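You operate a simulated robot arm through the tools that you are given. There is no shell and no other tool.

You are at the controls of a simulated two-armed robot. One attempt, no reset.

## Task
Wipe up the spill on the table with the blue cloth and put it back.

The check looks at the end state, three seconds after you hand in, the way a careful person would. Anything else that was tipped, shoved, dropped, spilled or broken makes it a failure. Flat cloth is picked up by pressing the open fingertips on it (5 to 10 N) and closing them slowly along it; thin cloth reads only 2 to 8 mm in the jaws.

## Robot
Two 7-joint arms with two-finger grippers on one trunk, on a base that moves. Base frame: it is fixed to the floor where the robot stands at the start and does not move with it; the origin is under the middle of the robot, x ahead of it, y to its left, z up; the surface under the hand at the start is at about z = 740. Lengths are in mm, angles in degrees, forces in N, time in s.
The left shoulder is at the start at [25, 217, 1080], the right one opposite. With the tool pointing down near the work surface each hand reaches from about 160 to 760 mm from the robot's upright axis, wherever it stands, measured 20 degrees to its own side. Payload 2.2 kg a hand.
Tool frame (each hand has its own): the origin (TCP) lies between the finger pads and is the grasp point; the fingertips stand 19 mm ahead of it; z points along the fingers, y is the line along which they close. The gripper opens to 116 mm; its body begins 70 mm behind the TCP.
Orientation is that of the tool frame in the base frame, as a unit quaternion [x, y, z, w]. With the fingers straight down and closing along the base's y, the tool's x points along the base's -x, its y along +y and its z along -z.

## Interface
- The arms move only by the tool arm_command. It takes "left_steps", "right_steps" or both (then of equal length, played together; a hand with none holds still); each is a list of rows, each an object of numbers (a shift or turn left out is 0, a gripper value left out holds the last): "x", "y", "z": the shift along the tool's x, y, z in m; "rx", "ry", "rz": the turn, a rotation vector about the tool's x, y, z in degrees; "fingers": the gripper command, from -1 (shut) to 1 (fully open), values between in proportion. In form: [{"x": .., "y": .., "z": .., "rx": .., "ry": .., "rz": .., "fingers": ..}, ...]. A call has 1 to 20 rows; each row is the pose to reach, as a shift and turn from the pose commanded when the call began, along the tool's axes at that moment. Rows are played at 5 a second. More than 50 mm and 8.6 degrees between two rows, or a gripper value outside its range, and nothing of the call is played. Where a pose cannot be reached the arm comes as near as it can. A force on the tool above 40 N (or 10 N above the force at the start of the call, whichever is more), or a blocked arm, ends the call early, and 0.2 s more pass. The fingers move at their own pace (about 203.5 mm/s each) and stop on an object; they squeeze with about 31 N. The grip force told is the motor's: it shows also when the fingers shut on nothing. Time passes only in rows, and 0.2 s behind the last, so rows that repeat a pose let the fingers close. The reply holds the time, the measured pose of the TCP, the force on the tool along the base axes, the opening and the grip force, in the units named above and with some noise, with the torque about the TCP (base axes, N m) and any sound that the robot's microphone picked up.
- Cameras (640 x 400 px; columns grow to the right, rows downward): "scene" is now at [124.8, 26.9, 1240.5]; the picture's right is [0.30, -0.95, 0.00], its down [-0.65, -0.20, -0.73] and it looks along [0.70, 0.22, -0.68] (base axes); focal length 259 px, centre (320, 200). "left" rides on the left gripper at [69, 15, -97] in its tool frame; the picture's right is [-0.21, 0.98, 0.00], its down [-0.76, -0.17, -0.63] and it looks along [-0.62, -0.14, 0.77] (tool axes); focal length 251 px, centre (320, 200). "right" rides on the right gripper at [69, -15, -97] in its tool frame; the picture's right is [0.22, 0.98, 0.00], its down [-0.76, 0.17, -0.63] and it looks along [-0.62, 0.14, 0.78] (tool axes); focal length 251 px, centre (320, 200).
- capture(camera): a new picture of that camera. It takes no simulated time.
- raise_lower(by): moves the trunk up (or, below 0, down) by that many mm; the arms and the scene camera ride with it, the base frame stays. It gives what a move gives, with no picture.
- base_move(legs): drives the robot by 1 to 6 legs, each [ahead, left, turn to the left] in mm, mm and degrees, along the robot's own axes; the way and the turn of a leg run together, so that a leg with both is an arc; at most 1500 mm and 180 degrees a leg. The arms and the cameras ride along, it lands a little off, and it stops where it bumps. It gives what a move gives.
- pan_tilt(pan, tilt): turns the head with the scene camera to pan (to the left, within 80 degrees either way) and tilt (down, from -29 to 69), counted from straight ahead of the robot. It gives what a move gives.
- locate(camera, pixels): for up to 12 pixels [column, row] of the newest picture of that camera ("zoom" is the newest enlarged one), the place [x, y, z] in the base frame of the surface seen there, good to about 3 mm. It takes no simulated time.
- enlarge(camera, box): a new picture of the part [left, top, right, bottom] of that camera's present view, enlarged. It takes no simulated time.
- finish_job(): hands the job in; it is judged then, once.

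Unless the task says otherwise, let go and move clear before handing in.

The tools are called after ">>>" by a JSON object that holds its "name" and its "arguments". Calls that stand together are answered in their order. arm_command: Moves the arms, as the interface text tells. Its arguments: {"type":"object","properties":{"left_steps":{"type":"array","items":{"type":"object","properties":{"x":{"type":"number"},"y":{"type":"number"},"z":{"type":"number"},"rx":{"type":"number"},"ry":{"type":"number"},"rz":{"type":"number"},"fingers":{"type":"number"}}}},"right_steps":{"type":"array","items":{"type":"object","properties":{"x":{"type":"number"},"y":{"type":"number"},"z":{"type":"number"},"rx":{"type":"number"},"ry":{"type":"number"},"rz":{"type":"number"},"fingers":{"type":"number"}}}}},"required":[]} The other tools are called the same way: raise_lower (by) moves the trunk up or down; base_move (legs) drives the base; pan_tilt (pan, tilt) turns the head that bears the scene camera; capture (camera) takes a picture; locate (camera, pixels) gives the place of the surface under pixels of a picture; enlarge (camera, box) takes an enlarged picture of a part of a camera's view; finish_job () hands the job in.

At the start:

```text
time: 0.0
left_position: [531.5, 384.1, 978.8]
left_tcp_rot: [0.0, 1.0, 0.0, 0.0]
left_wrist_force: [0.9, -0.9, -0.8]
left_torque: [-0.01, 0.02, -0.01]
left_opening: 115.9
left_grip_force: 0.1
right_position: [541.3, -129.0, 955.1]
right_tcp_rot: [0.001, 1.0, -0.001, -0.001]
right_wrist_force: [-0.1, 0.4, 0.3]
right_torque: [0.02, 0.0, 0.01]
right_opening: 116.1
right_grip_force: 0.1
trunk travel left (down, up): [-225.0, 265.0]
robot x, y, heading: [0.0, -3.0, 0.0]
head pan, tilt (commanded): [17.4, 42.5]
```

scene: 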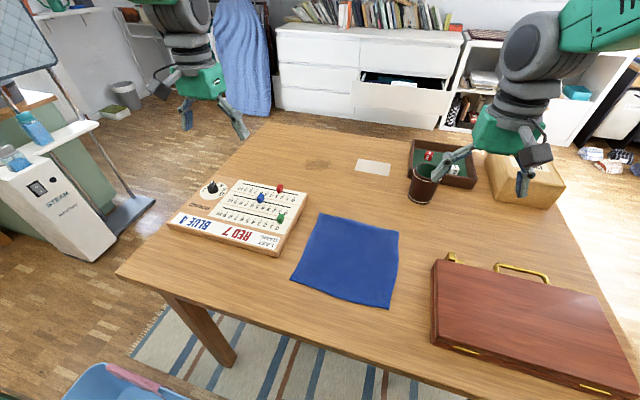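
right: 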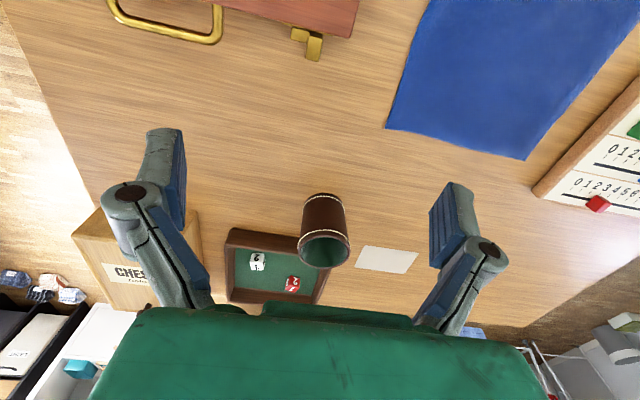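
left: 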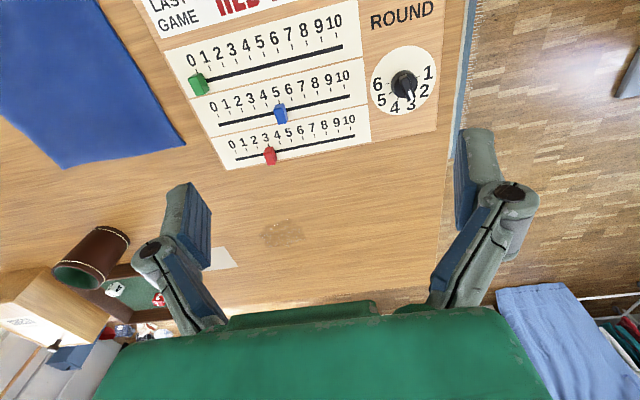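

The scene shows the blue cloth around (347, 260), and the left picture hints at a faint stain near (283, 233). I'll enlarge both before moving anything.

>>> {"name": "enlarge", "arguments": {"camera": "left", "box": [180, 150, 460, 325]}}

>>> {"name": "enlarge", "arguments": {"camera": "scene", "box": [220, 110, 480, 272]}}

>>> {"name": "locate", "arguments": {"camera": "left", "pixels": [[283, 233], [262, 225], [305, 235], [275, 245], [220, 258], [65, 168], [185, 144], [270, 160], [435, 130], [240, 168]]}}

>>> {"name": "locate", "arguments": {"camera": "scene", "pixels": [[320, 213], [399, 231], [291, 279], [387, 308], [345, 260], [359, 170], [389, 165], [280, 256], [305, 195], [420, 195], [412, 145], [432, 262]]}}

```text
2.29 times, centred on (320, 238) of left
```

zoom: 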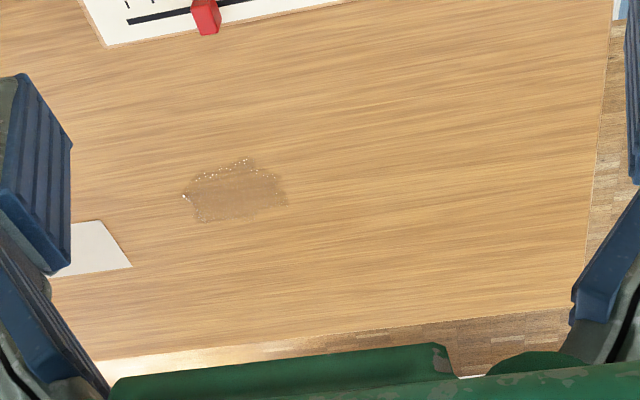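

```text
2.46 times, centred on (350, 191) of scene
```

zoom: 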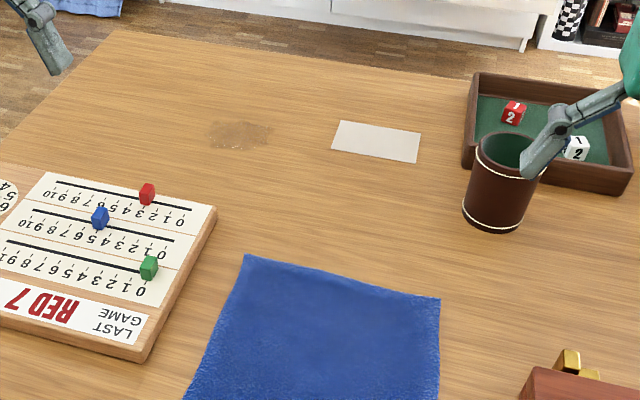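

```text
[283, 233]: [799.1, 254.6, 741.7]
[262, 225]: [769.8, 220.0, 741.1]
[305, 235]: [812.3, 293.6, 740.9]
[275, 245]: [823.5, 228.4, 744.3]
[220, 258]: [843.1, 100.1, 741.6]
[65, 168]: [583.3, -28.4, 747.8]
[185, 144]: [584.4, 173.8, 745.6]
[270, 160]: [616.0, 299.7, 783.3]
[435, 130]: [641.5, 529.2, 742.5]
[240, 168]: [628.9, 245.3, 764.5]
```

```text
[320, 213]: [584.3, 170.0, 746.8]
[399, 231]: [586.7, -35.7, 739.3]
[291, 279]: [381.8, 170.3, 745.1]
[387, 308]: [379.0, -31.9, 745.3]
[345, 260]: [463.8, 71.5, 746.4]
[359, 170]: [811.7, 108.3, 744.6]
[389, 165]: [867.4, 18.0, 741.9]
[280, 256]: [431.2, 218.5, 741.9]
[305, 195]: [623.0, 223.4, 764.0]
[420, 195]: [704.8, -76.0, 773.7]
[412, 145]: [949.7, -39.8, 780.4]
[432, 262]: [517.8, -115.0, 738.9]
```

The enlarged left view shows a wet brownish patch with tiny bright beads at roughly x 765–835, y 215–300. The cloth is flat at x 380–585, y −33–170. The spill is beyond left-hand reach (840 mm), so I'll look at the table edge and my surroundings next.

>>> {"name": "pan_tilt", "arguments": {"pan": 0, "tilt": 69}}

>>> {"name": "capture", "arguments": {"camera": "scene"}}

```text
time: 0.9
left_position: [529.8, 383.6, 981.3]
left_tcp_rot: [0.0, 1.0, 0.0, 0.001]
left_wrist_force: [-0.2, 0.1, 1.0]
left_torque: [0.02, -0.01, 0.0]
left_opening: 116.0
left_grip_force: 0.2
right_position: [538.5, -130.3, 956.2]
right_tcp_rot: [0.0, 1.0, 0.0, 0.001]
right_wrist_force: [0.1, 1.2, 0.5]
right_torque: [0.02, -0.03, -0.04]
right_opening: 115.9
right_grip_force: 0.1
trunk travel left (down, up): [-225.0, 265.0]
robot x, y, heading: [0.5, -0.2, -0.4]
head pan, tilt (commanded): [0.0, 68.8]
```

```text
taken
```

scene: 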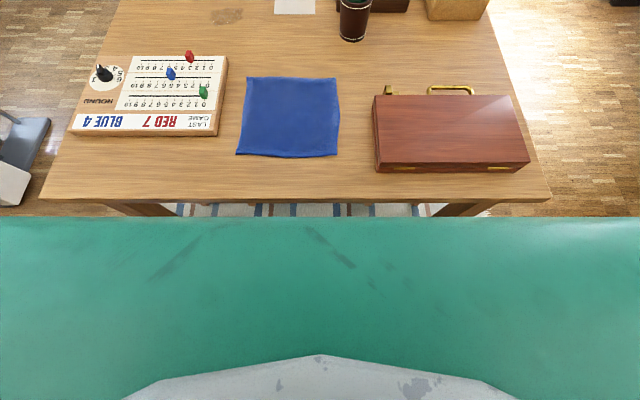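

>>> {"name": "locate", "arguments": {"camera": "scene", "pixels": [[45, 199], [300, 200], [545, 199], [300, 208], [320, 215], [500, 10], [110, 5], [160, 211], [480, 211], [300, 230], [320, 300], [320, 357]]}}

>>> {"name": "locate", "arguments": {"camera": "right", "pixels": [[320, 200], [326, 265]]}}

```text
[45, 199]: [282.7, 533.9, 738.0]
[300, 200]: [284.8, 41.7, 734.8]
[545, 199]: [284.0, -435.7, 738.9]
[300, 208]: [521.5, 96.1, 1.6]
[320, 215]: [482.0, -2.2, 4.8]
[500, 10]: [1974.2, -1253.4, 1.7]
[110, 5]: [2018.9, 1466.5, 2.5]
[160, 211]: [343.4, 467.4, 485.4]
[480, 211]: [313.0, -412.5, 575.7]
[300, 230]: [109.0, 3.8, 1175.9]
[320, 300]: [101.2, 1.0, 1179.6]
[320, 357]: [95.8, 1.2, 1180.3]
```

```text
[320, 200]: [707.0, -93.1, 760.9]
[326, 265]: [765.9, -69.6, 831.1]
```

The table's near edge is at x ≈ 284 (row 200), with legs at about y 467 and y −412, and the chest front is at x ≈ 109. Both hands are well above everything, so I'll drive ahead in small legs and watch for a bump.

>>> {"name": "base_move", "arguments": {"legs": [[50, 0, 0]]}}

```text
time: 1.8
left_position: [578.6, 383.2, 981.7]
left_tcp_rot: [0.0, 1.0, 0.001, 0.001]
left_wrist_force: [1.0, -0.5, -0.9]
left_torque: [0.02, 0.03, -0.01]
left_opening: 115.9
left_grip_force: 0.1
right_position: [587.7, -129.3, 956.5]
right_tcp_rot: [0.0, 1.0, 0.0, 0.001]
right_wrist_force: [0.4, -0.5, -0.1]
right_torque: [0.02, 0.08, 0.02]
right_opening: 116.1
right_grip_force: 0.2
trunk travel left (down, up): [-225.0, 265.0]
robot x, y, heading: [49.7, 0.2, -0.1]
head pan, tilt (commanded): [0.0, 68.8]
```

The robot moved 50 mm with no bump. I'll go another 40 mm and check again.

>>> {"name": "base_move", "arguments": {"legs": [[40, 0, 0]]}}

>>> {"name": "capture", "arguments": {"camera": "scene"}}

```text
time: 2.7
left_position: [613.7, 383.6, 984.2]
left_tcp_rot: [0.0, 1.0, 0.0, 0.003]
left_wrist_force: [-0.5, 0.4, 0.8]
left_torque: [-0.03, 0.01, 0.03]
left_opening: 116.0
left_grip_force: 0.1
right_position: [622.8, -130.4, 957.7]
right_tcp_rot: [0.0, 1.0, 0.0, 0.003]
right_wrist_force: [0.4, -0.2, 0.3]
right_torque: [0.01, 0.04, 0.03]
right_opening: 116.0
right_grip_force: 0.0
trunk travel left (down, up): [-225.0, 265.0]
robot x, y, heading: [87.8, -3.9, 0.3]
head pan, tilt (commanded): [0.0, 68.8]
```

```text
taken
```

scene: 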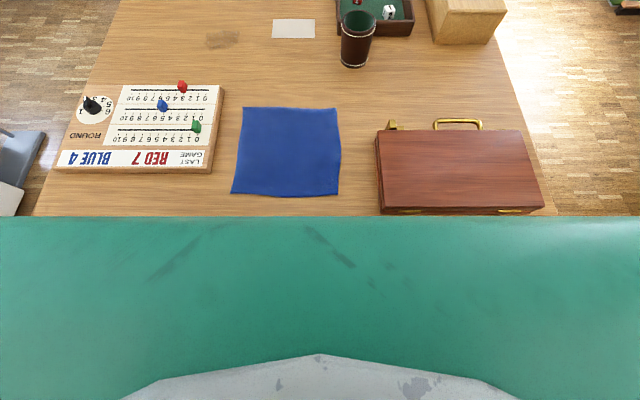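

No bump yet: the robot is at x 88 and nothing on the table has moved. I'll go one more 40 mm ahead, combined with a small shift left.

>>> {"name": "base_move", "arguments": {"legs": [[40, 30, 0]]}}

>>> {"name": "pan_tilt", "arguments": {"pan": 15, "tilt": 50}}

>>> {"name": "capture", "arguments": {"camera": "scene"}}

>>> {"name": "capture", "arguments": {"camera": "left"}}

```text
time: 3.6
left_position: [651.4, 396.6, 990.4]
left_tcp_rot: [0.001, 1.0, 0.007, 0.004]
left_wrist_force: [1.0, -1.1, 0.3]
left_torque: [0.06, 0.05, 0.02]
left_opening: 116.0
left_grip_force: 0.2
right_position: [660.9, -117.1, 958.1]
right_tcp_rot: [0.001, 1.0, 0.007, 0.004]
right_wrist_force: [0.6, -0.7, 0.0]
right_torque: [0.08, 0.03, 0.01]
right_opening: 116.2
right_grip_force: 0.0
trunk travel left (down, up): [-225.0, 265.0]
robot x, y, heading: [129.2, 26.1, -0.2]
head pan, tilt (commanded): [0.0, 68.8]
```

```text
time: 4.5
left_position: [649.8, 390.9, 992.9]
left_tcp_rot: [0.001, 1.0, 0.008, 0.005]
left_wrist_force: [0.1, -0.6, 0.4]
left_torque: [0.03, -0.01, -0.02]
left_opening: 116.2
left_grip_force: 0.1
right_position: [658.2, -121.5, 959.7]
right_tcp_rot: [0.001, 1.0, 0.008, 0.005]
right_wrist_force: [-1.4, -0.5, 0.4]
right_torque: [0.05, -0.04, 0.01]
right_opening: 116.2
right_grip_force: 0.1
trunk travel left (down, up): [-225.0, 265.0]
robot x, y, heading: [123.4, 25.3, 0.1]
head pan, tilt (commanded): [15.0, 50.0]
```

```text
taken
```

scene: 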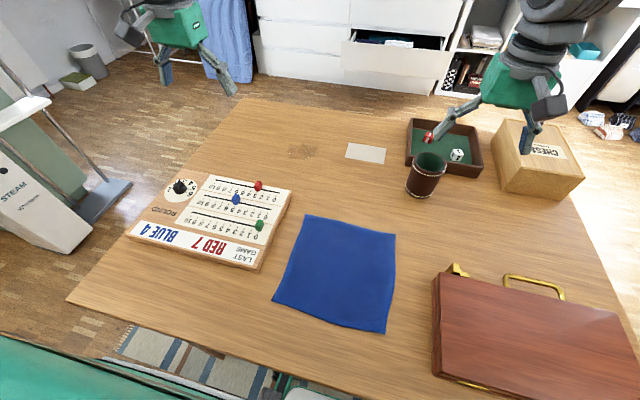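

```text
taken
```

left: 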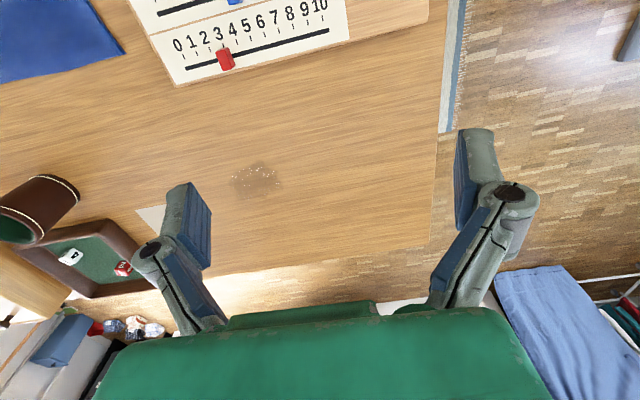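

The base stands near x 125, y 25, and the spill shows at (257, 180) in the left picture with its bright beads. I'll pin down the spill outline, the cloth corners and the neighbouring objects from here.

>>> {"name": "locate", "arguments": {"camera": "scene", "pixels": [[308, 216], [395, 233], [274, 299], [384, 332], [332, 285], [347, 152], [385, 160], [263, 268], [293, 192], [294, 148], [318, 155], [305, 150]]}}

>>> {"name": "enlarge", "arguments": {"camera": "left", "box": [190, 130, 330, 218]}}

>>> {"name": "locate", "arguments": {"camera": "left", "pixels": [[235, 180], [257, 163], [280, 175], [260, 195], [243, 193], [258, 180], [400, 245], [260, 268], [436, 235], [180, 85], [345, 45], [430, 20]]}}

```text
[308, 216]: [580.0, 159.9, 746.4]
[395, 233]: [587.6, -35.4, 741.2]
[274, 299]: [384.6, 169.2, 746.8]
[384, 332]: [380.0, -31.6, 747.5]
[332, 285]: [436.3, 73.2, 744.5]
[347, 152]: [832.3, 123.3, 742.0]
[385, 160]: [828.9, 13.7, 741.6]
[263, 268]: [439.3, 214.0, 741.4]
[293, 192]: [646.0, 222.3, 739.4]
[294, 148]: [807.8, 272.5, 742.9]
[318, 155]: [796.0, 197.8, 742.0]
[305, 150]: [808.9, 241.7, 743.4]
```

```text
4.55 times, centred on (260, 174) of left
```

zoom: 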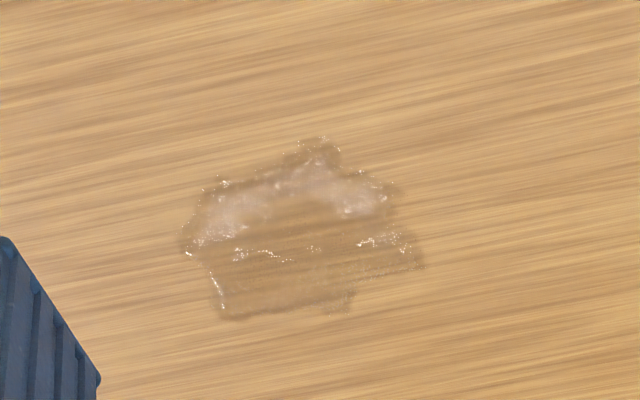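

```text
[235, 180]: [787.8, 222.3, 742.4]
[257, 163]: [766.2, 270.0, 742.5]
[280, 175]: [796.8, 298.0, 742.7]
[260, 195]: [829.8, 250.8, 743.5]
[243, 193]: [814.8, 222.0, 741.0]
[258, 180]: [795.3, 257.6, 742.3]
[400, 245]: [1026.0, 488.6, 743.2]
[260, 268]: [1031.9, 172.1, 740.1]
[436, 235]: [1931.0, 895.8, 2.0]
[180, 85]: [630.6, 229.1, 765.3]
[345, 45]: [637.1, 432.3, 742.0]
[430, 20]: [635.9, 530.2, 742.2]
```

The spill spans about x 765–835, y 212–305, and the table's back edge is at x ≈ 1030. Both hands read the same roughly 1° lean, so the base is probably standing on the rug. I'll bring the left hand level above the near part of the cloth, half opened, and shift the right hand aside.

>>> {"name": "arm_command", "arguments": {"left_steps": [{"x": 0.023, "y": -0.032, "z": 0.009, "rx": 0.1, "ry": 0.06, "fingers": 0.2}, {"x": 0.046, "y": -0.064, "z": 0.018, "rx": 0.2, "ry": 0.12}, {"x": 0.069, "y": -0.096, "z": 0.027, "rx": 0.3, "ry": 0.18}, {"x": 0.092, "y": -0.128, "z": 0.036, "rx": 0.4, "ry": 0.24}, {"x": 0.115, "y": -0.16, "z": 0.045, "rx": 0.5, "ry": 0.3}, {"x": 0.138, "y": -0.193, "z": 0.054, "rx": 0.6, "ry": 0.36}, {"x": 0.161, "y": -0.225, "z": 0.063, "rx": 0.7, "ry": 0.42}, {"x": 0.184, "y": -0.257, "z": 0.072, "rx": 0.8, "ry": 0.48}, {"x": 0.207, "y": -0.289, "z": 0.081, "rx": 0.9, "ry": 0.54}, {"x": 0.23, "y": -0.321, "z": 0.09, "rx": 0.92, "ry": 0.57}, {"x": 0.23, "y": -0.321, "z": 0.09, "rx": 0.92, "ry": 0.57}], "right_steps": [{"y": -0.015}, {"y": -0.03}, {"y": -0.045}, {"y": -0.06}, {"y": -0.075}, {"y": -0.09}, {"y": -0.105}, {"y": -0.12}, {"y": -0.135}, {"y": -0.15}, {"y": -0.15}]}}

>>> {"name": "capture", "arguments": {"camera": "left"}}

>>> {"name": "capture", "arguments": {"camera": "scene"}}

```text
time: 6.8
left_position: [419.6, 85.5, 893.5]
left_tcp_rot: [-0.003, 1.0, -0.005, -0.001]
left_wrist_force: [-0.4, 0.7, 0.5]
left_torque: [-0.02, 0.03, -0.02]
left_opening: 69.7
left_grip_force: 0.0
right_position: [658.9, -261.4, 958.7]
right_tcp_rot: [0.001, 1.0, 0.004, 0.005]
right_wrist_force: [-0.9, -0.6, -0.1]
right_torque: [-0.02, -0.01, -0.01]
right_opening: 115.8
right_grip_force: 0.0
trunk travel left (down, up): [-225.0, 265.0]
robot x, y, heading: [130.1, 27.3, 0.0]
head pan, tilt (commanded): [15.0, 50.0]
```

```text
taken
```

left: 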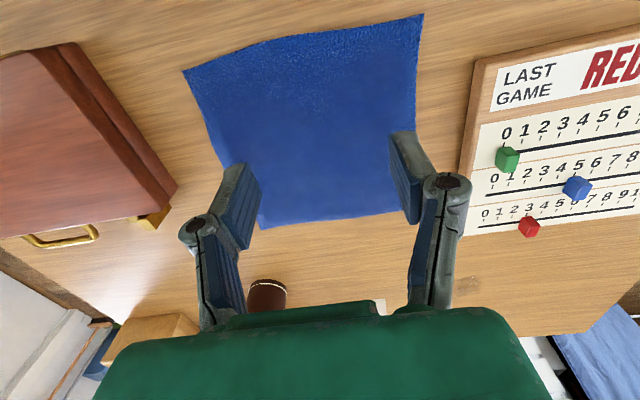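

```text
taken
```

scene: 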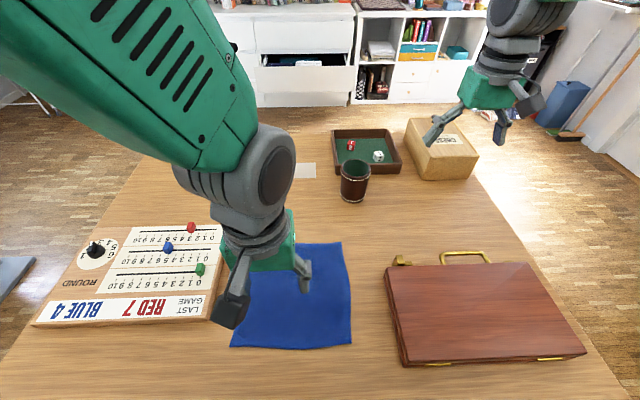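

The left hand is at (420, 86, 894), level within half a degree, and the cloth's near edge runs across (183, 70)–(424, 14) in the left view. I'll shift 15 mm right, narrow the fingers to about 50 mm and come down to 20 mm above the cloth.

>>> {"name": "arm_command", "arguments": {"left_steps": [{"y": -0.005, "z": 0.03, "fingers": -0.14}, {"y": -0.01, "z": 0.06}, {"y": -0.0155, "z": 0.085}, {"y": -0.0155, "z": 0.105}, {"y": -0.0155, "z": 0.105}]}}

>>> {"name": "capture", "arguments": {"camera": "left"}}

>>> {"name": "capture", "arguments": {"camera": "scene"}}

```text
time: 8.2
left_position: [439.1, 57.5, 817.5]
left_tcp_rot: [-0.031, 0.998, -0.047, 0.01]
left_wrist_force: [0.2, 0.1, -0.1]
left_torque: [-0.01, -0.03, -0.03]
left_opening: 50.1
left_grip_force: 0.1
right_position: [656.6, -265.1, 959.5]
right_tcp_rot: [0.002, 1.0, 0.004, 0.006]
right_wrist_force: [0.1, 1.1, -0.4]
right_torque: [-0.01, 0.02, 0.0]
right_opening: 116.1
right_grip_force: 0.0
trunk travel left (down, up): [-225.0, 265.0]
robot x, y, heading: [124.3, 23.7, 0.0]
head pan, tilt (commanded): [15.0, 50.0]
stopped in row 5 (left hand): the arm was blocked; the commanded pose is now the measured one
```

```text
taken
```

left: 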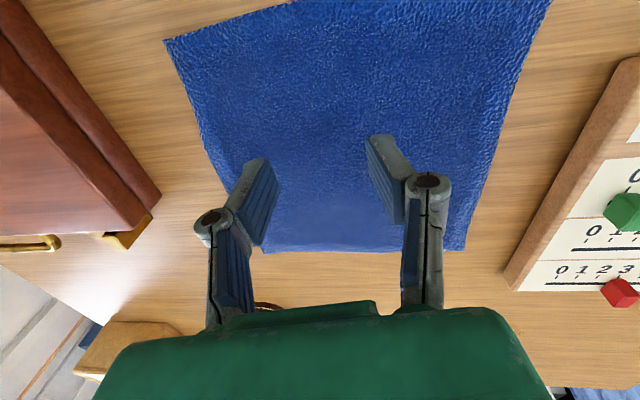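

```text
taken
```

scene: 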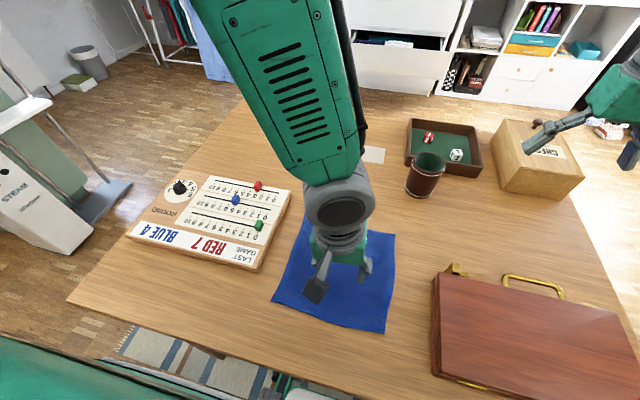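

The arm was blocked at z 817 with a 5° twist. The hand at (439, 57) is too close to the centre line for this base position, so I'll lift and level the hand, then set the base back and a little right so the cloth lies to the left arm's own side.

>>> {"name": "arm_command", "arguments": {"left_steps": [{"z": -0.02, "rx": -1.4, "ry": 0.3, "rz": 0.9}, {"z": -0.04, "rx": -2.7, "ry": 0.6, "rz": 1.8}, {"z": -0.06, "rx": -4.1, "ry": 0.9, "rz": 2.7}, {"z": -0.09, "rx": -5.4, "ry": 1.15, "rz": 3.6}, {"z": -0.12, "rx": -5.4, "ry": 1.15, "rz": 3.6}, {"z": -0.12, "rx": -5.4, "ry": 1.15, "rz": 3.6}]}}

>>> {"name": "base_move", "arguments": {"legs": [[-85, 0, 0], [0, -70, 0]]}}

>>> {"name": "capture", "arguments": {"camera": "left"}}

>>> {"name": "capture", "arguments": {"camera": "scene"}}

```text
time: 9.7
left_position: [434.3, 66.5, 933.8]
left_tcp_rot: [0.003, 1.0, 0.004, 0.0]
left_wrist_force: [-0.3, 0.4, 0.8]
left_torque: [0.04, 0.0, -0.03]
left_opening: 50.2
left_grip_force: 0.1
right_position: [655.9, -266.9, 958.9]
right_tcp_rot: [0.002, 1.0, 0.005, 0.005]
right_wrist_force: [0.6, 0.0, -0.1]
right_torque: [-0.03, 0.01, 0.01]
right_opening: 116.1
right_grip_force: 0.0
trunk travel left (down, up): [-225.0, 265.0]
robot x, y, heading: [127.8, 24.8, -0.1]
head pan, tilt (commanded): [15.0, 50.0]
```

```text
time: 11.3
left_position: [347.6, 33.1, 936.3]
left_tcp_rot: [0.001, 1.0, -0.013, 0.002]
left_wrist_force: [0.0, 1.3, -0.7]
left_torque: [-0.13, -0.03, 0.02]
left_opening: 50.1
left_grip_force: 0.1
right_position: [570.6, -296.4, 969.2]
right_tcp_rot: [-0.001, 1.0, -0.011, 0.007]
right_wrist_force: [0.0, 1.4, 0.7]
right_torque: [-0.2, 0.01, -0.02]
right_opening: 116.0
right_grip_force: 0.1
trunk travel left (down, up): [-225.0, 265.0]
robot x, y, heading: [47.5, -37.0, -0.0]
head pan, tilt (commanded): [15.0, 50.0]
```

```text
taken
```

left: 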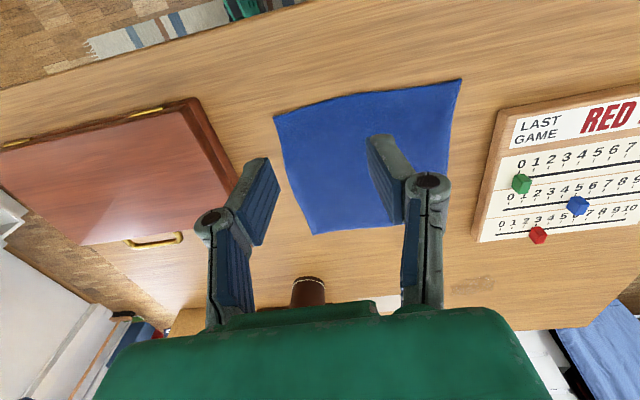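

```text
taken
```

scene: 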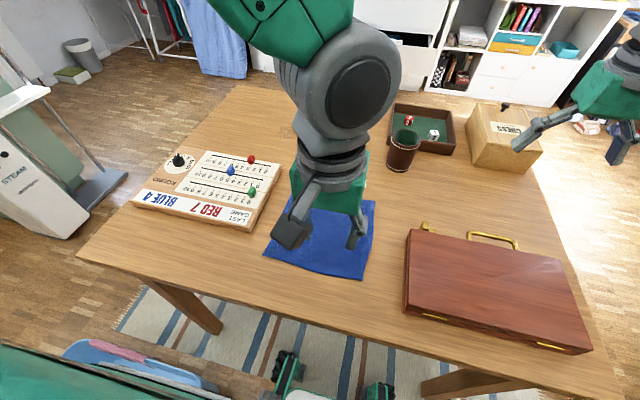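

The base is now near (47, −37) and the body is still settling from the move. The scene shows a tub on the floor at (140, 360) and the base's front at (290, 370). I'll locate the tub so I don't bump it later, and let the robot settle.

>>> {"name": "locate", "arguments": {"camera": "scene", "pixels": [[75, 350], [140, 345], [210, 380], [100, 375], [290, 360], [380, 388], [310, 390], [200, 320], [440, 385]]}}

>>> {"name": "arm_command", "arguments": {"left_steps": [{}, {}, {}, {}]}}

>>> {"name": "capture", "arguments": {"camera": "left"}}

```text
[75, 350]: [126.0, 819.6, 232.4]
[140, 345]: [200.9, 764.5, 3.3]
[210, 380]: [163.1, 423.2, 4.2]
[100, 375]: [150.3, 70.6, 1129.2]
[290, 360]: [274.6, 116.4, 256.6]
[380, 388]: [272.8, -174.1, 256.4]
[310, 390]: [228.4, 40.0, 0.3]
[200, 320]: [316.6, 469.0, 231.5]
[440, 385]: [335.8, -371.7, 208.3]
```

```text
time: 12.5
left_position: [346.2, 6.7, 939.5]
left_tcp_rot: [-0.004, 1.0, 0.001, 0.002]
left_wrist_force: [0.2, -1.6, -0.7]
left_torque: [0.12, 0.01, 0.0]
left_opening: 49.7
left_grip_force: 0.1
right_position: [567.0, -327.5, 961.7]
right_tcp_rot: [-0.001, 1.0, 0.007, 0.009]
right_wrist_force: [-0.8, -1.4, -0.8]
right_torque: [0.16, -0.01, 0.01]
right_opening: 115.9
right_grip_force: 0.0
trunk travel left (down, up): [-225.0, 265.0]
robot x, y, heading: [43.3, -35.4, 0.1]
head pan, tilt (commanded): [15.0, 50.0]
stopped in row 4 (left hand): the arm was blocked; the commanded pose is now the measured one
```

```text
taken
```

left: 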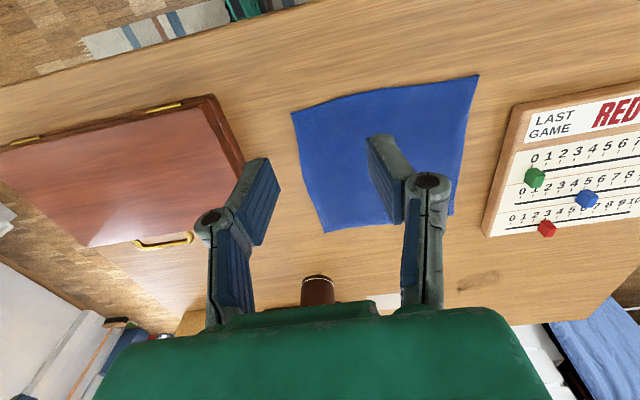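

The hand shifted 27 mm sideways while idle because the body was still rocking from the sideways drive. I'll wait for it to settle and read again.

>>> {"name": "arm_command", "arguments": {"left_steps": [{}, {}, {}, {}, {}, {}, {}, {}]}}

>>> {"name": "arm_command", "arguments": {"left_steps": [{}, {}, {}, {}]}}

```text
time: 14.3
left_position: [346.5, -1.9, 940.0]
left_tcp_rot: [-0.001, 1.0, 0.005, 0.004]
left_wrist_force: [-1.2, -1.3, -0.5]
left_torque: [0.11, -0.02, 0.0]
left_opening: 49.8
left_grip_force: 0.0
right_position: [566.5, -333.7, 959.0]
right_tcp_rot: [-0.001, 1.0, 0.009, 0.009]
right_wrist_force: [0.8, -1.3, 0.6]
right_torque: [0.13, 0.01, 0.0]
right_opening: 116.2
right_grip_force: 0.1
trunk travel left (down, up): [-225.0, 265.0]
robot x, y, heading: [42.5, -38.8, 0.2]
head pan, tilt (commanded): [15.0, 50.0]
```

```text
time: 15.3
left_position: [346.6, 17.5, 938.7]
left_tcp_rot: [-0.003, 1.0, -0.002, 0.001]
left_wrist_force: [0.9, -0.3, -0.2]
left_torque: [0.08, 0.04, 0.01]
left_opening: 50.0
left_grip_force: 0.1
right_position: [567.1, -316.8, 965.2]
right_tcp_rot: [-0.002, 1.0, 0.002, 0.009]
right_wrist_force: [-0.1, -0.7, 0.5]
right_torque: [0.0, -0.02, 0.02]
right_opening: 116.1
right_grip_force: 0.0
trunk travel left (down, up): [-225.0, 265.0]
robot x, y, heading: [42.6, -29.8, -0.1]
head pan, tilt (commanded): [15.0, 50.0]
```

The hand's y is still swinging (−2, then 17), so the body is rocking. I'll wait a few more seconds.

>>> {"name": "arm_command", "arguments": {"left_steps": [{}, {}, {}, {}, {}, {}, {}, {}, {}, {}, {}, {}, {}, {}, {}]}}

>>> {"name": "arm_command", "arguments": {"left_steps": [{}, {}, {}]}}

>>> {"name": "arm_command", "arguments": {"left_steps": [{}, {}, {}]}}

```text
time: 18.5
left_position: [345.2, 7.9, 938.1]
left_tcp_rot: [-0.002, 1.0, 0.002, 0.002]
left_wrist_force: [0.3, -1.3, 0.1]
left_torque: [0.11, 0.02, -0.02]
left_opening: 49.8
left_grip_force: 0.1
right_position: [568.4, -325.0, 961.8]
right_tcp_rot: [-0.002, 1.0, 0.005, 0.009]
right_wrist_force: [-0.1, -1.2, 0.0]
right_torque: [0.09, 0.0, 0.01]
right_opening: 116.2
right_grip_force: 0.0
trunk travel left (down, up): [-225.0, 265.0]
robot x, y, heading: [43.4, -33.5, 0.1]
head pan, tilt (commanded): [15.0, 50.0]
```

```text
time: 19.3
left_position: [346.4, 11.4, 938.3]
left_tcp_rot: [-0.002, 1.0, 0.002, 0.002]
left_wrist_force: [-0.5, -0.8, -0.6]
left_torque: [0.07, -0.07, -0.03]
left_opening: 49.5
left_grip_force: 0.0
right_position: [567.2, -321.8, 962.7]
right_tcp_rot: [-0.003, 1.0, 0.004, 0.008]
right_wrist_force: [-0.7, 0.4, -0.8]
right_torque: [0.0, -0.05, 0.03]
right_opening: 116.0
right_grip_force: 0.0
trunk travel left (down, up): [-225.0, 265.0]
robot x, y, heading: [41.1, -30.5, 0.2]
head pan, tilt (commanded): [15.0, 50.0]
```

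```text
time: 20.1
left_position: [346.7, 14.0, 938.3]
left_tcp_rot: [-0.002, 1.0, -0.001, 0.002]
left_wrist_force: [1.0, -0.6, -0.4]
left_torque: [0.02, 0.01, 0.01]
left_opening: 49.9
left_grip_force: 0.1
right_position: [567.8, -317.5, 962.6]
right_tcp_rot: [-0.001, 1.0, 0.002, 0.009]
right_wrist_force: [0.4, -0.6, 0.0]
right_torque: [0.05, -0.02, -0.01]
right_opening: 116.0
right_grip_force: 0.0
trunk travel left (down, up): [-225.0, 265.0]
robot x, y, heading: [43.6, -32.5, -0.1]
head pan, tilt (commanded): [15.0, 50.0]
```

The sway has died down to a few millimetres. I'll move the left hand to about (420, 68, 850), over the cloth's near part.

>>> {"name": "arm_command", "arguments": {"left_steps": [{"x": -0.02, "y": 0.014, "z": 0.02}, {"x": -0.04, "y": 0.028, "z": 0.04}, {"x": -0.06, "y": 0.042, "z": 0.06}, {"x": -0.073, "y": 0.056, "z": 0.075}, {"x": -0.073, "y": 0.056, "z": 0.088}, {"x": -0.073, "y": 0.056, "z": 0.088}]}}

>>> {"name": "capture", "arguments": {"camera": "left"}}

```text
time: 21.5
left_position: [420.7, 83.0, 849.7]
left_tcp_rot: [-0.003, 1.0, -0.007, 0.002]
left_wrist_force: [0.1, 0.9, -0.7]
left_torque: [-0.04, 0.03, -0.01]
left_opening: 49.9
left_grip_force: 0.0
right_position: [567.2, -303.9, 966.8]
right_tcp_rot: [-0.003, 1.0, -0.004, 0.01]
right_wrist_force: [-0.4, 0.1, -0.1]
right_torque: [-0.03, 0.0, 0.0]
right_opening: 116.0
right_grip_force: 0.0
trunk travel left (down, up): [-225.0, 265.0]
robot x, y, heading: [43.3, -30.3, -0.1]
head pan, tilt (commanded): [15.0, 50.0]
```

```text
taken
```

left: 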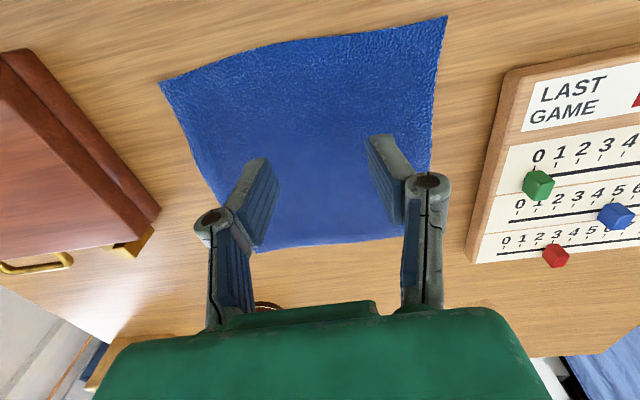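

The hand reached z 850 unblocked, with y at 83 because of the sway. I'll continue down to z ≈ 778 with a small correction to the right and a pause.

>>> {"name": "arm_command", "arguments": {"left_steps": [{"y": -0.002, "z": 0.02}, {"y": -0.004, "z": 0.04}, {"y": -0.006, "z": 0.06}, {"y": -0.008, "z": 0.072}, {"y": -0.008, "z": 0.072}, {"y": -0.008, "z": 0.072}, {"y": -0.008, "z": 0.072}, {"y": -0.008, "z": 0.072}]}}

>>> {"name": "capture", "arguments": {"camera": "left"}}

```text
time: 23.3
left_position: [420.8, 70.8, 778.8]
left_tcp_rot: [-0.008, 1.0, -0.009, 0.001]
left_wrist_force: [1.4, 0.5, -0.3]
left_torque: [-0.04, 0.02, -0.03]
left_opening: 50.2
left_grip_force: 0.1
right_position: [568.0, -309.7, 966.4]
right_tcp_rot: [-0.003, 1.0, -0.001, 0.009]
right_wrist_force: [-0.4, 0.0, -0.8]
right_torque: [0.01, 0.01, -0.01]
right_opening: 116.0
right_grip_force: 0.0
trunk travel left (down, up): [-225.0, 265.0]
robot x, y, heading: [41.2, -31.3, -0.0]
head pan, tilt (commanded): [15.0, 50.0]
```

```text
taken
```

left: 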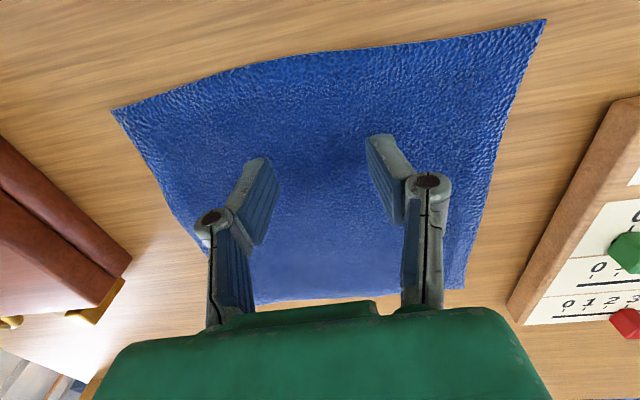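

The fingertips hover at z ≈ 760 over the cloth with about a 1° roll. I'll level the hand and approach the cloth in small steps, watching the force.

>>> {"name": "arm_command", "arguments": {"left_steps": [{"z": 0.003, "rx": -0.5, "rz": 0.4}, {"z": 0.006, "rx": -1.0, "rz": 0.9}, {"z": 0.009, "rx": -1.0, "rz": 0.9}, {"z": 0.012, "rx": -1.0, "rz": 0.9}, {"z": 0.012, "rx": -1.0, "rz": 0.9}]}}

```text
time: 24.5
left_position: [424.5, 70.0, 770.4]
left_tcp_rot: [-0.008, 1.0, -0.008, 0.001]
left_wrist_force: [0.2, 0.4, -0.7]
left_torque: [0.0, 0.01, 0.03]
left_opening: 50.0
left_grip_force: 0.1
right_position: [567.9, -309.6, 964.7]
right_tcp_rot: [-0.002, 1.0, -0.001, 0.01]
right_wrist_force: [0.7, 0.0, 0.8]
right_torque: [-0.02, -0.02, 0.0]
right_opening: 115.8
right_grip_force: 0.1
trunk travel left (down, up): [-225.0, 265.0]
robot x, y, heading: [42.1, -29.5, -0.2]
head pan, tilt (commanded): [15.0, 50.0]
```

The hand came down only 8 mm of the commanded 12 and slid 4 mm ahead without levelling, so a joint is close to its limit here. I'll lift clear, raise the trunk so the arm can extend downward more freely, and try again.

>>> {"name": "raise_lower", "arguments": {"by": 100}}

```text
time: 25.9
left_position: [423.6, 69.9, 868.0]
left_tcp_rot: [-0.007, 1.0, -0.006, -0.001]
left_wrist_force: [0.3, -0.3, -0.5]
left_torque: [0.05, 0.0, 0.01]
left_opening: 49.7
left_grip_force: 0.1
right_position: [568.7, -311.3, 1064.1]
right_tcp_rot: [-0.002, 1.0, 0.001, 0.009]
right_wrist_force: [-1.1, 0.5, -0.1]
right_torque: [0.0, -0.01, 0.0]
right_opening: 116.2
right_grip_force: 0.0
trunk travel left (down, up): [-325.0, 165.0]
robot x, y, heading: [42.6, -32.1, 0.1]
head pan, tilt (commanded): [15.0, 50.0]
```

The trunk is up 100 mm and the hand is at z 868. I'll lower it about 80 mm while levelling, to see whether it tracks better.

>>> {"name": "arm_command", "arguments": {"left_steps": [{"z": 0.02, "rx": -0.3, "rz": 0.3, "x": 0.001}, {"z": 0.04, "rx": -0.6, "rz": 0.6, "x": 0.002}, {"z": 0.06, "rx": -0.7, "rz": 0.8, "x": 0.003}, {"z": 0.08, "rx": -0.7, "rz": 0.8, "x": 0.004}, {"z": 0.08, "rx": -0.7, "rz": 0.8, "x": 0.004}, {"z": 0.08, "rx": -0.7, "rz": 0.8, "x": 0.004}]}}

```text
time: 27.3
left_position: [419.3, 71.4, 788.5]
left_tcp_rot: [0.004, 1.0, 0.006, 0.001]
left_wrist_force: [-0.4, -0.7, 0.9]
left_torque: [-0.01, 0.02, 0.02]
left_opening: 49.9
left_grip_force: 0.1
right_position: [567.8, -309.3, 1065.0]
right_tcp_rot: [-0.003, 1.0, 0.0, 0.009]
right_wrist_force: [-0.4, -0.1, 0.2]
right_torque: [0.01, -0.02, 0.0]
right_opening: 115.8
right_grip_force: 0.1
trunk travel left (down, up): [-325.0, 165.0]
robot x, y, heading: [42.3, -29.1, -0.2]
head pan, tilt (commanded): [15.0, 50.0]
```

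It tracks well now: (419, 71, 788) and level within 0.7°. I'll lower toward contact and watch the wrist force.

>>> {"name": "arm_command", "arguments": {"left_steps": [{"z": 0.005}, {"z": 0.01}, {"z": 0.015}, {"z": 0.019}, {"z": 0.019}, {"z": 0.019}]}}

>>> {"name": "capture", "arguments": {"camera": "left"}}

```text
time: 28.7
left_position: [417.4, 71.9, 766.7]
left_tcp_rot: [0.007, 1.0, 0.009, 0.002]
left_wrist_force: [-0.5, -0.2, 0.2]
left_torque: [0.0, 0.02, 0.0]
left_opening: 49.8
left_grip_force: 0.0
right_position: [567.0, -312.1, 1065.1]
right_tcp_rot: [-0.003, 1.0, 0.0, 0.009]
right_wrist_force: [-0.3, -0.2, 0.6]
right_torque: [0.0, 0.05, 0.03]
right_opening: 116.2
right_grip_force: 0.1
trunk travel left (down, up): [-325.0, 165.0]
robot x, y, heading: [42.7, -27.2, 0.2]
head pan, tilt (commanded): [15.0, 50.0]
```

```text
taken
```

left: 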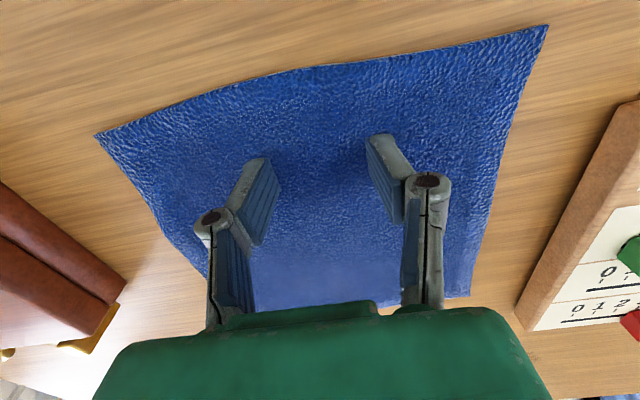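

There's no contact yet with the tips at z ≈ 748. I'll level by 1° and go down another 4 mm in 1 mm rows.

>>> {"name": "arm_command", "arguments": {"left_steps": [{"z": 0.001, "rx": 0.5, "rz": -0.4}, {"z": 0.002, "rx": 1.0, "rz": -0.8}, {"z": 0.003, "rx": 1.0, "rz": -0.8}, {"z": 0.004, "rx": 1.0, "rz": -0.8}, {"z": 0.004, "rx": 1.0, "rz": -0.8}]}}

```text
time: 29.9
left_position: [416.4, 71.6, 762.9]
left_tcp_rot: [0.001, 1.0, 0.0, 0.001]
left_wrist_force: [0.0, -0.5, 1.1]
left_torque: [-0.06, 0.02, -0.02]
left_opening: 49.8
left_grip_force: 0.2
right_position: [566.8, -312.2, 1066.6]
right_tcp_rot: [-0.002, 1.0, 0.0, 0.009]
right_wrist_force: [0.1, -0.7, -0.9]
right_torque: [-0.01, 0.01, -0.01]
right_opening: 115.8
right_grip_force: 0.0
trunk travel left (down, up): [-325.0, 165.0]
robot x, y, heading: [46.1, -26.9, 0.1]
head pan, tilt (commanded): [15.0, 50.0]
```

The hand is level now, and the force is still about noise (1.1 N) with the tips near z 744. I'll step down another 3 mm.

>>> {"name": "arm_command", "arguments": {"left_steps": [{"z": 0.001}, {"z": 0.002}, {"z": 0.003}, {"z": 0.003}]}}

```text
time: 30.9
left_position: [417.0, 70.9, 760.3]
left_tcp_rot: [0.003, 1.0, 0.0, 0.002]
left_wrist_force: [0.6, -0.6, 10.7]
left_torque: [-0.04, 0.05, -0.03]
left_opening: 50.9
left_grip_force: 0.1
right_position: [566.8, -309.6, 1065.8]
right_tcp_rot: [-0.002, 1.0, 0.0, 0.01]
right_wrist_force: [-0.5, -0.9, -1.0]
right_torque: [0.0, 0.01, 0.0]
right_opening: 116.1
right_grip_force: 0.0
trunk travel left (down, up): [-325.0, 165.0]
robot x, y, heading: [42.2, -34.4, -0.1]
head pan, tilt (commanded): [15.0, 50.0]
```

Contact shows 10.7 N along z. I'll ease off about half a millimetre and close the fingers slowly over the cloth.

>>> {"name": "arm_command", "arguments": {"left_steps": [{"z": -0.0005, "fingers": -0.18}, {"z": -0.0005, "fingers": -0.24}, {"z": -0.0005, "fingers": -0.3}, {"z": -0.0005, "fingers": -0.36}, {"z": -0.0005, "fingers": -0.42}, {"z": -0.0005, "fingers": -0.48}, {"z": -0.0005, "fingers": -0.54}]}}

>>> {"name": "capture", "arguments": {"camera": "left"}}

```text
time: 32.5
left_position: [417.7, 70.1, 761.1]
left_tcp_rot: [0.002, 1.0, 0.0, 0.001]
left_wrist_force: [0.1, -0.2, 6.5]
left_torque: [0.0, 0.02, 0.02]
left_opening: 27.9
left_grip_force: 0.0
right_position: [567.4, -311.2, 1065.5]
right_tcp_rot: [-0.003, 1.0, 0.0, 0.009]
right_wrist_force: [-0.9, 0.3, -1.1]
right_torque: [0.02, 0.0, -0.01]
right_opening: 116.0
right_grip_force: 0.2
trunk travel left (down, up): [-325.0, 165.0]
robot x, y, heading: [43.7, -29.1, 0.2]
head pan, tilt (commanded): [15.0, 50.0]
```

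```text
taken
```

left: 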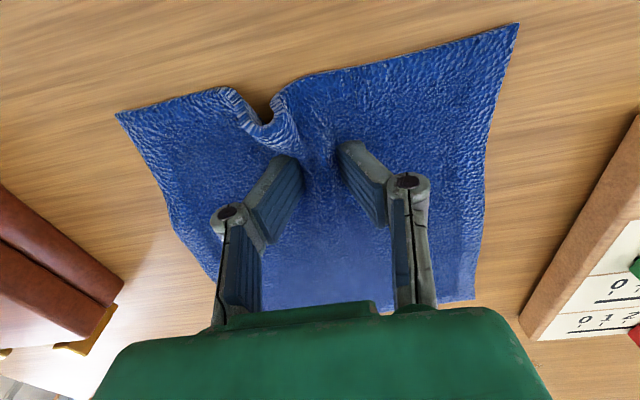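

The cloth is gathering into a ridge between the fingers (around (300, 150)) at 6.5 N. I'll keep closing slowly until the jaws hold the fold.

>>> {"name": "arm_command", "arguments": {"left_steps": [{"fingers": -0.6}, {"fingers": -0.66}, {"fingers": -0.72}, {"fingers": -0.78}, {"fingers": -0.84}, {"fingers": -0.9}, {"fingers": -0.95}, {"fingers": -1.0}, {"fingers": -1.0}, {"fingers": -1.0}]}}

>>> {"name": "capture", "arguments": {"camera": "left"}}

```text
time: 34.7
left_position: [418.2, 70.0, 762.2]
left_tcp_rot: [0.001, 1.0, 0.001, 0.003]
left_wrist_force: [2.6, -1.4, 13.4]
left_torque: [-0.03, -0.05, -0.01]
left_opening: 5.8
left_grip_force: 31.2
right_position: [566.8, -310.0, 1065.5]
right_tcp_rot: [-0.002, 1.0, 0.0, 0.01]
right_wrist_force: [0.3, 0.3, -0.5]
right_torque: [0.0, -0.02, 0.04]
right_opening: 116.0
right_grip_force: 0.1
trunk travel left (down, up): [-325.0, 165.0]
robot x, y, heading: [46.3, -28.6, 0.2]
head pan, tilt (commanded): [15.0, 50.0]
```

```text
taken
```

left: 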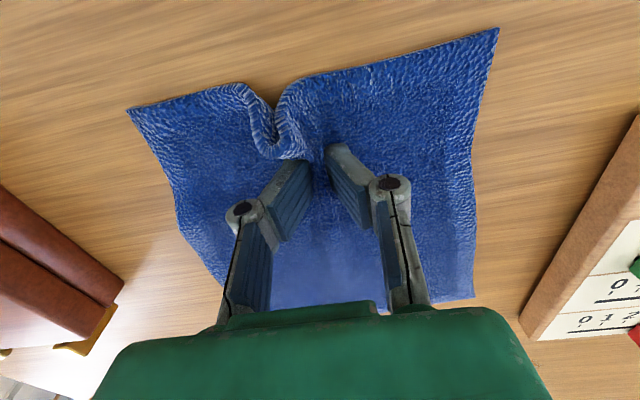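

The jaws read 5.8 mm with 31 N of grip, so a fold of cloth is held. I'll lift 60 mm gently and check that it stays in.

>>> {"name": "arm_command", "arguments": {"left_steps": [{"z": -0.01}, {"z": -0.02}, {"z": -0.03}, {"z": -0.04}, {"z": -0.05}, {"z": -0.06}, {"z": -0.06}]}}

>>> {"name": "capture", "arguments": {"camera": "left"}}

>>> {"name": "capture", "arguments": {"camera": "scene"}}

```text
time: 36.3
left_position: [416.7, 69.7, 821.2]
left_tcp_rot: [0.006, 1.0, 0.002, 0.002]
left_wrist_force: [0.3, 0.1, 0.2]
left_torque: [0.02, -0.01, 0.01]
left_opening: 6.1
left_grip_force: 30.9
right_position: [567.8, -310.8, 1066.1]
right_tcp_rot: [-0.002, 1.0, 0.0, 0.01]
right_wrist_force: [-0.2, 0.3, 0.3]
right_torque: [-0.04, 0.01, 0.02]
right_opening: 115.8
right_grip_force: 0.0
trunk travel left (down, up): [-325.0, 165.0]
robot x, y, heading: [42.2, -30.0, 0.5]
head pan, tilt (commanded): [15.0, 50.0]
```

```text
taken
```

left: 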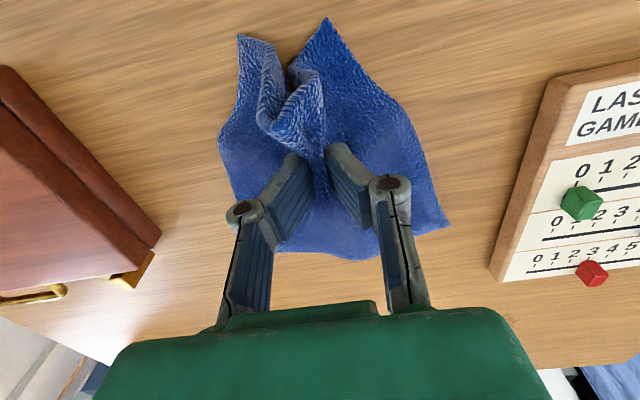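

```text
taken
```

scene: 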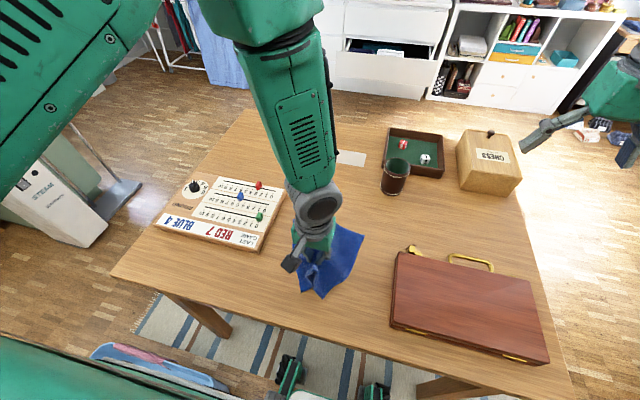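

The cloth hangs securely from the fingers (6.1 mm, 31 N). I'll raise it to about z 985, so the hanging corners clear the board and its pegs, and then drive the base ahead toward the spill.

>>> {"name": "arm_command", "arguments": {"left_steps": [{"z": -0.025}, {"z": -0.05}, {"z": -0.075}, {"z": -0.1}, {"z": -0.125}, {"z": -0.15}, {"z": -0.165}, {"z": -0.165}]}}

>>> {"name": "base_move", "arguments": {"legs": [[85, 0, 0]]}}

>>> {"name": "arm_command", "arguments": {"left_steps": [{}, {}, {}, {}, {}]}}

>>> {"name": "capture", "arguments": {"camera": "scene"}}

>>> {"name": "capture", "arguments": {"camera": "left"}}

```text
time: 38.1
left_position: [414.8, 69.6, 985.8]
left_tcp_rot: [0.006, 1.0, 0.002, 0.002]
left_wrist_force: [0.5, 0.4, -0.9]
left_torque: [0.03, 0.01, -0.04]
left_opening: 6.2
left_grip_force: 30.9
right_position: [567.4, -309.8, 1064.1]
right_tcp_rot: [-0.003, 1.0, 0.0, 0.009]
right_wrist_force: [0.3, -0.6, 0.6]
right_torque: [-0.03, 0.0, -0.03]
right_opening: 115.9
right_grip_force: 0.0
trunk travel left (down, up): [-325.0, 165.0]
robot x, y, heading: [45.3, -27.8, 0.2]
head pan, tilt (commanded): [15.0, 50.0]
```

```text
time: 39.1
left_position: [501.9, 67.9, 984.7]
left_tcp_rot: [0.004, 1.0, 0.002, 0.002]
left_wrist_force: [0.9, 0.4, -0.5]
left_torque: [0.02, 0.04, -0.01]
left_opening: 6.0
left_grip_force: 31.2
right_position: [653.0, -310.6, 1065.0]
right_tcp_rot: [-0.003, 1.0, 0.0, 0.009]
right_wrist_force: [-0.4, 0.0, 0.0]
right_torque: [-0.03, 0.07, 0.01]
right_opening: 116.0
right_grip_force: 0.1
trunk travel left (down, up): [-325.0, 165.0]
robot x, y, heading: [130.2, -30.9, -0.0]
head pan, tilt (commanded): [15.0, 50.0]
```

```text
time: 40.4
left_position: [499.4, 69.6, 987.0]
left_tcp_rot: [0.005, 1.0, 0.002, 0.003]
left_wrist_force: [1.1, -0.1, 0.5]
left_torque: [0.02, 0.03, 0.01]
left_opening: 5.7
left_grip_force: 31.4
right_position: [651.1, -309.4, 1066.0]
right_tcp_rot: [-0.003, 1.0, 0.001, 0.009]
right_wrist_force: [-0.3, -0.1, 0.0]
right_torque: [0.01, 0.01, 0.01]
right_opening: 116.0
right_grip_force: 0.0
trunk travel left (down, up): [-325.0, 165.0]
robot x, y, heading: [131.2, -30.1, -0.0]
head pan, tilt (commanded): [15.0, 50.0]
```

```text
taken
```

scene: 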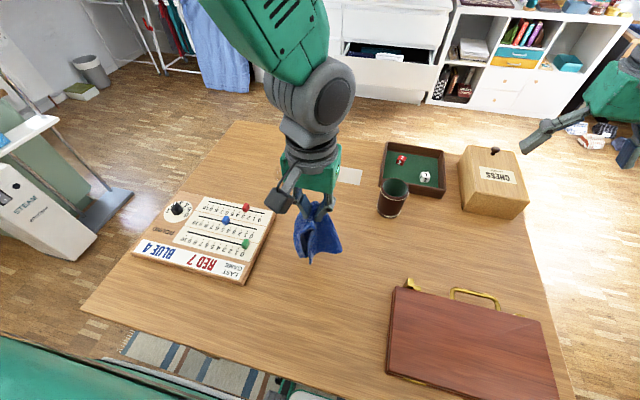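

```text
taken
```

left: 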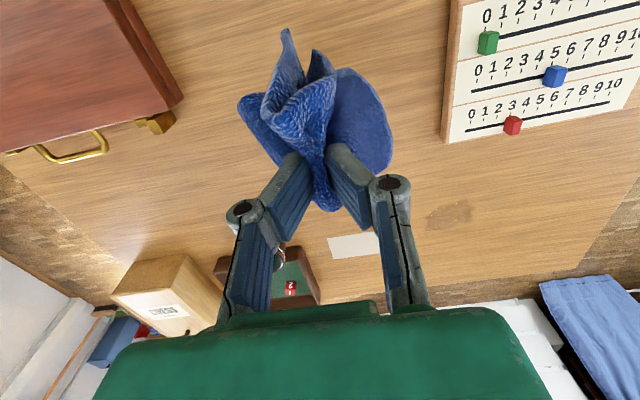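

The cloth hangs as a compact bundle from (325, 170) in the left view, and the spill shows at (450, 213). I'll carry it ahead along y 70 past the board and then left over the spill area, keeping clear of the pegs and the cup.

>>> {"name": "arm_command", "arguments": {"left_steps": [{"x": -0.03, "z": -0.005}, {"x": -0.07, "z": -0.01}, {"x": -0.11, "z": -0.015}, {"x": -0.15, "z": -0.02}, {"x": -0.19, "z": -0.02}, {"x": -0.22, "y": 0.015, "z": -0.02}, {"x": -0.235, "y": 0.045, "z": -0.02}, {"x": -0.25, "y": 0.08, "z": -0.02}, {"x": -0.26, "y": 0.115, "z": -0.02}, {"x": -0.27, "y": 0.15, "z": -0.02}, {"x": -0.28, "y": 0.18, "z": -0.02}, {"x": -0.29, "y": 0.205, "z": -0.02}, {"x": -0.3, "y": 0.22, "z": -0.02}, {"x": -0.3, "y": 0.22, "z": -0.02}]}}

>>> {"name": "capture", "arguments": {"camera": "left"}}

>>> {"name": "capture", "arguments": {"camera": "scene"}}

```text
time: 43.4
left_position: [799.5, 287.8, 1007.9]
left_tcp_rot: [0.004, 1.0, 0.001, 0.003]
left_wrist_force: [0.4, 0.5, -1.4]
left_torque: [-0.02, 0.01, 0.0]
left_opening: 6.3
left_grip_force: 30.6
right_position: [649.7, -310.2, 1067.9]
right_tcp_rot: [-0.002, 1.0, 0.0, 0.01]
right_wrist_force: [-0.1, 0.0, -1.0]
right_torque: [0.02, 0.0, -0.04]
right_opening: 115.9
right_grip_force: 0.0
trunk travel left (down, up): [-325.0, 165.0]
robot x, y, heading: [127.0, -29.3, -0.1]
head pan, tilt (commanded): [15.0, 50.0]
```

```text
taken
```

left: 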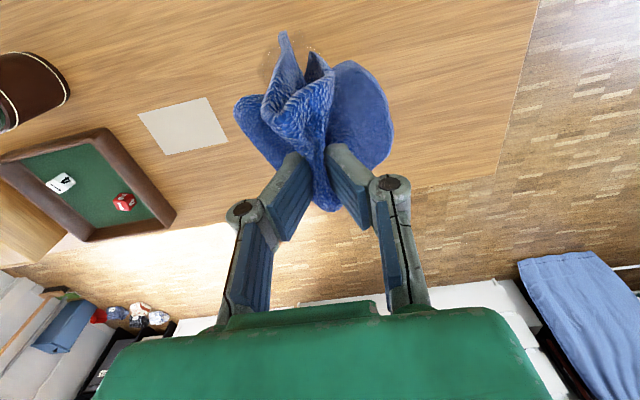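

```text
taken
```

scene: 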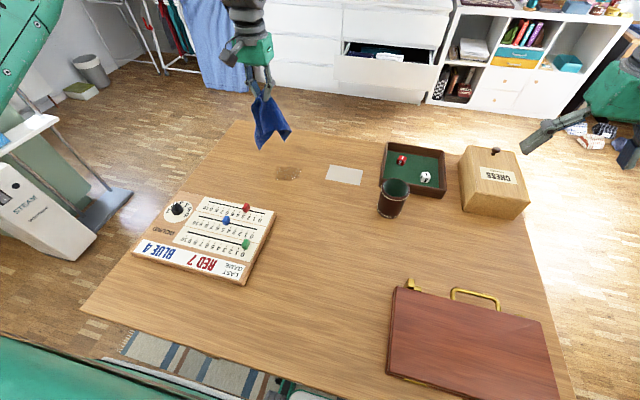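

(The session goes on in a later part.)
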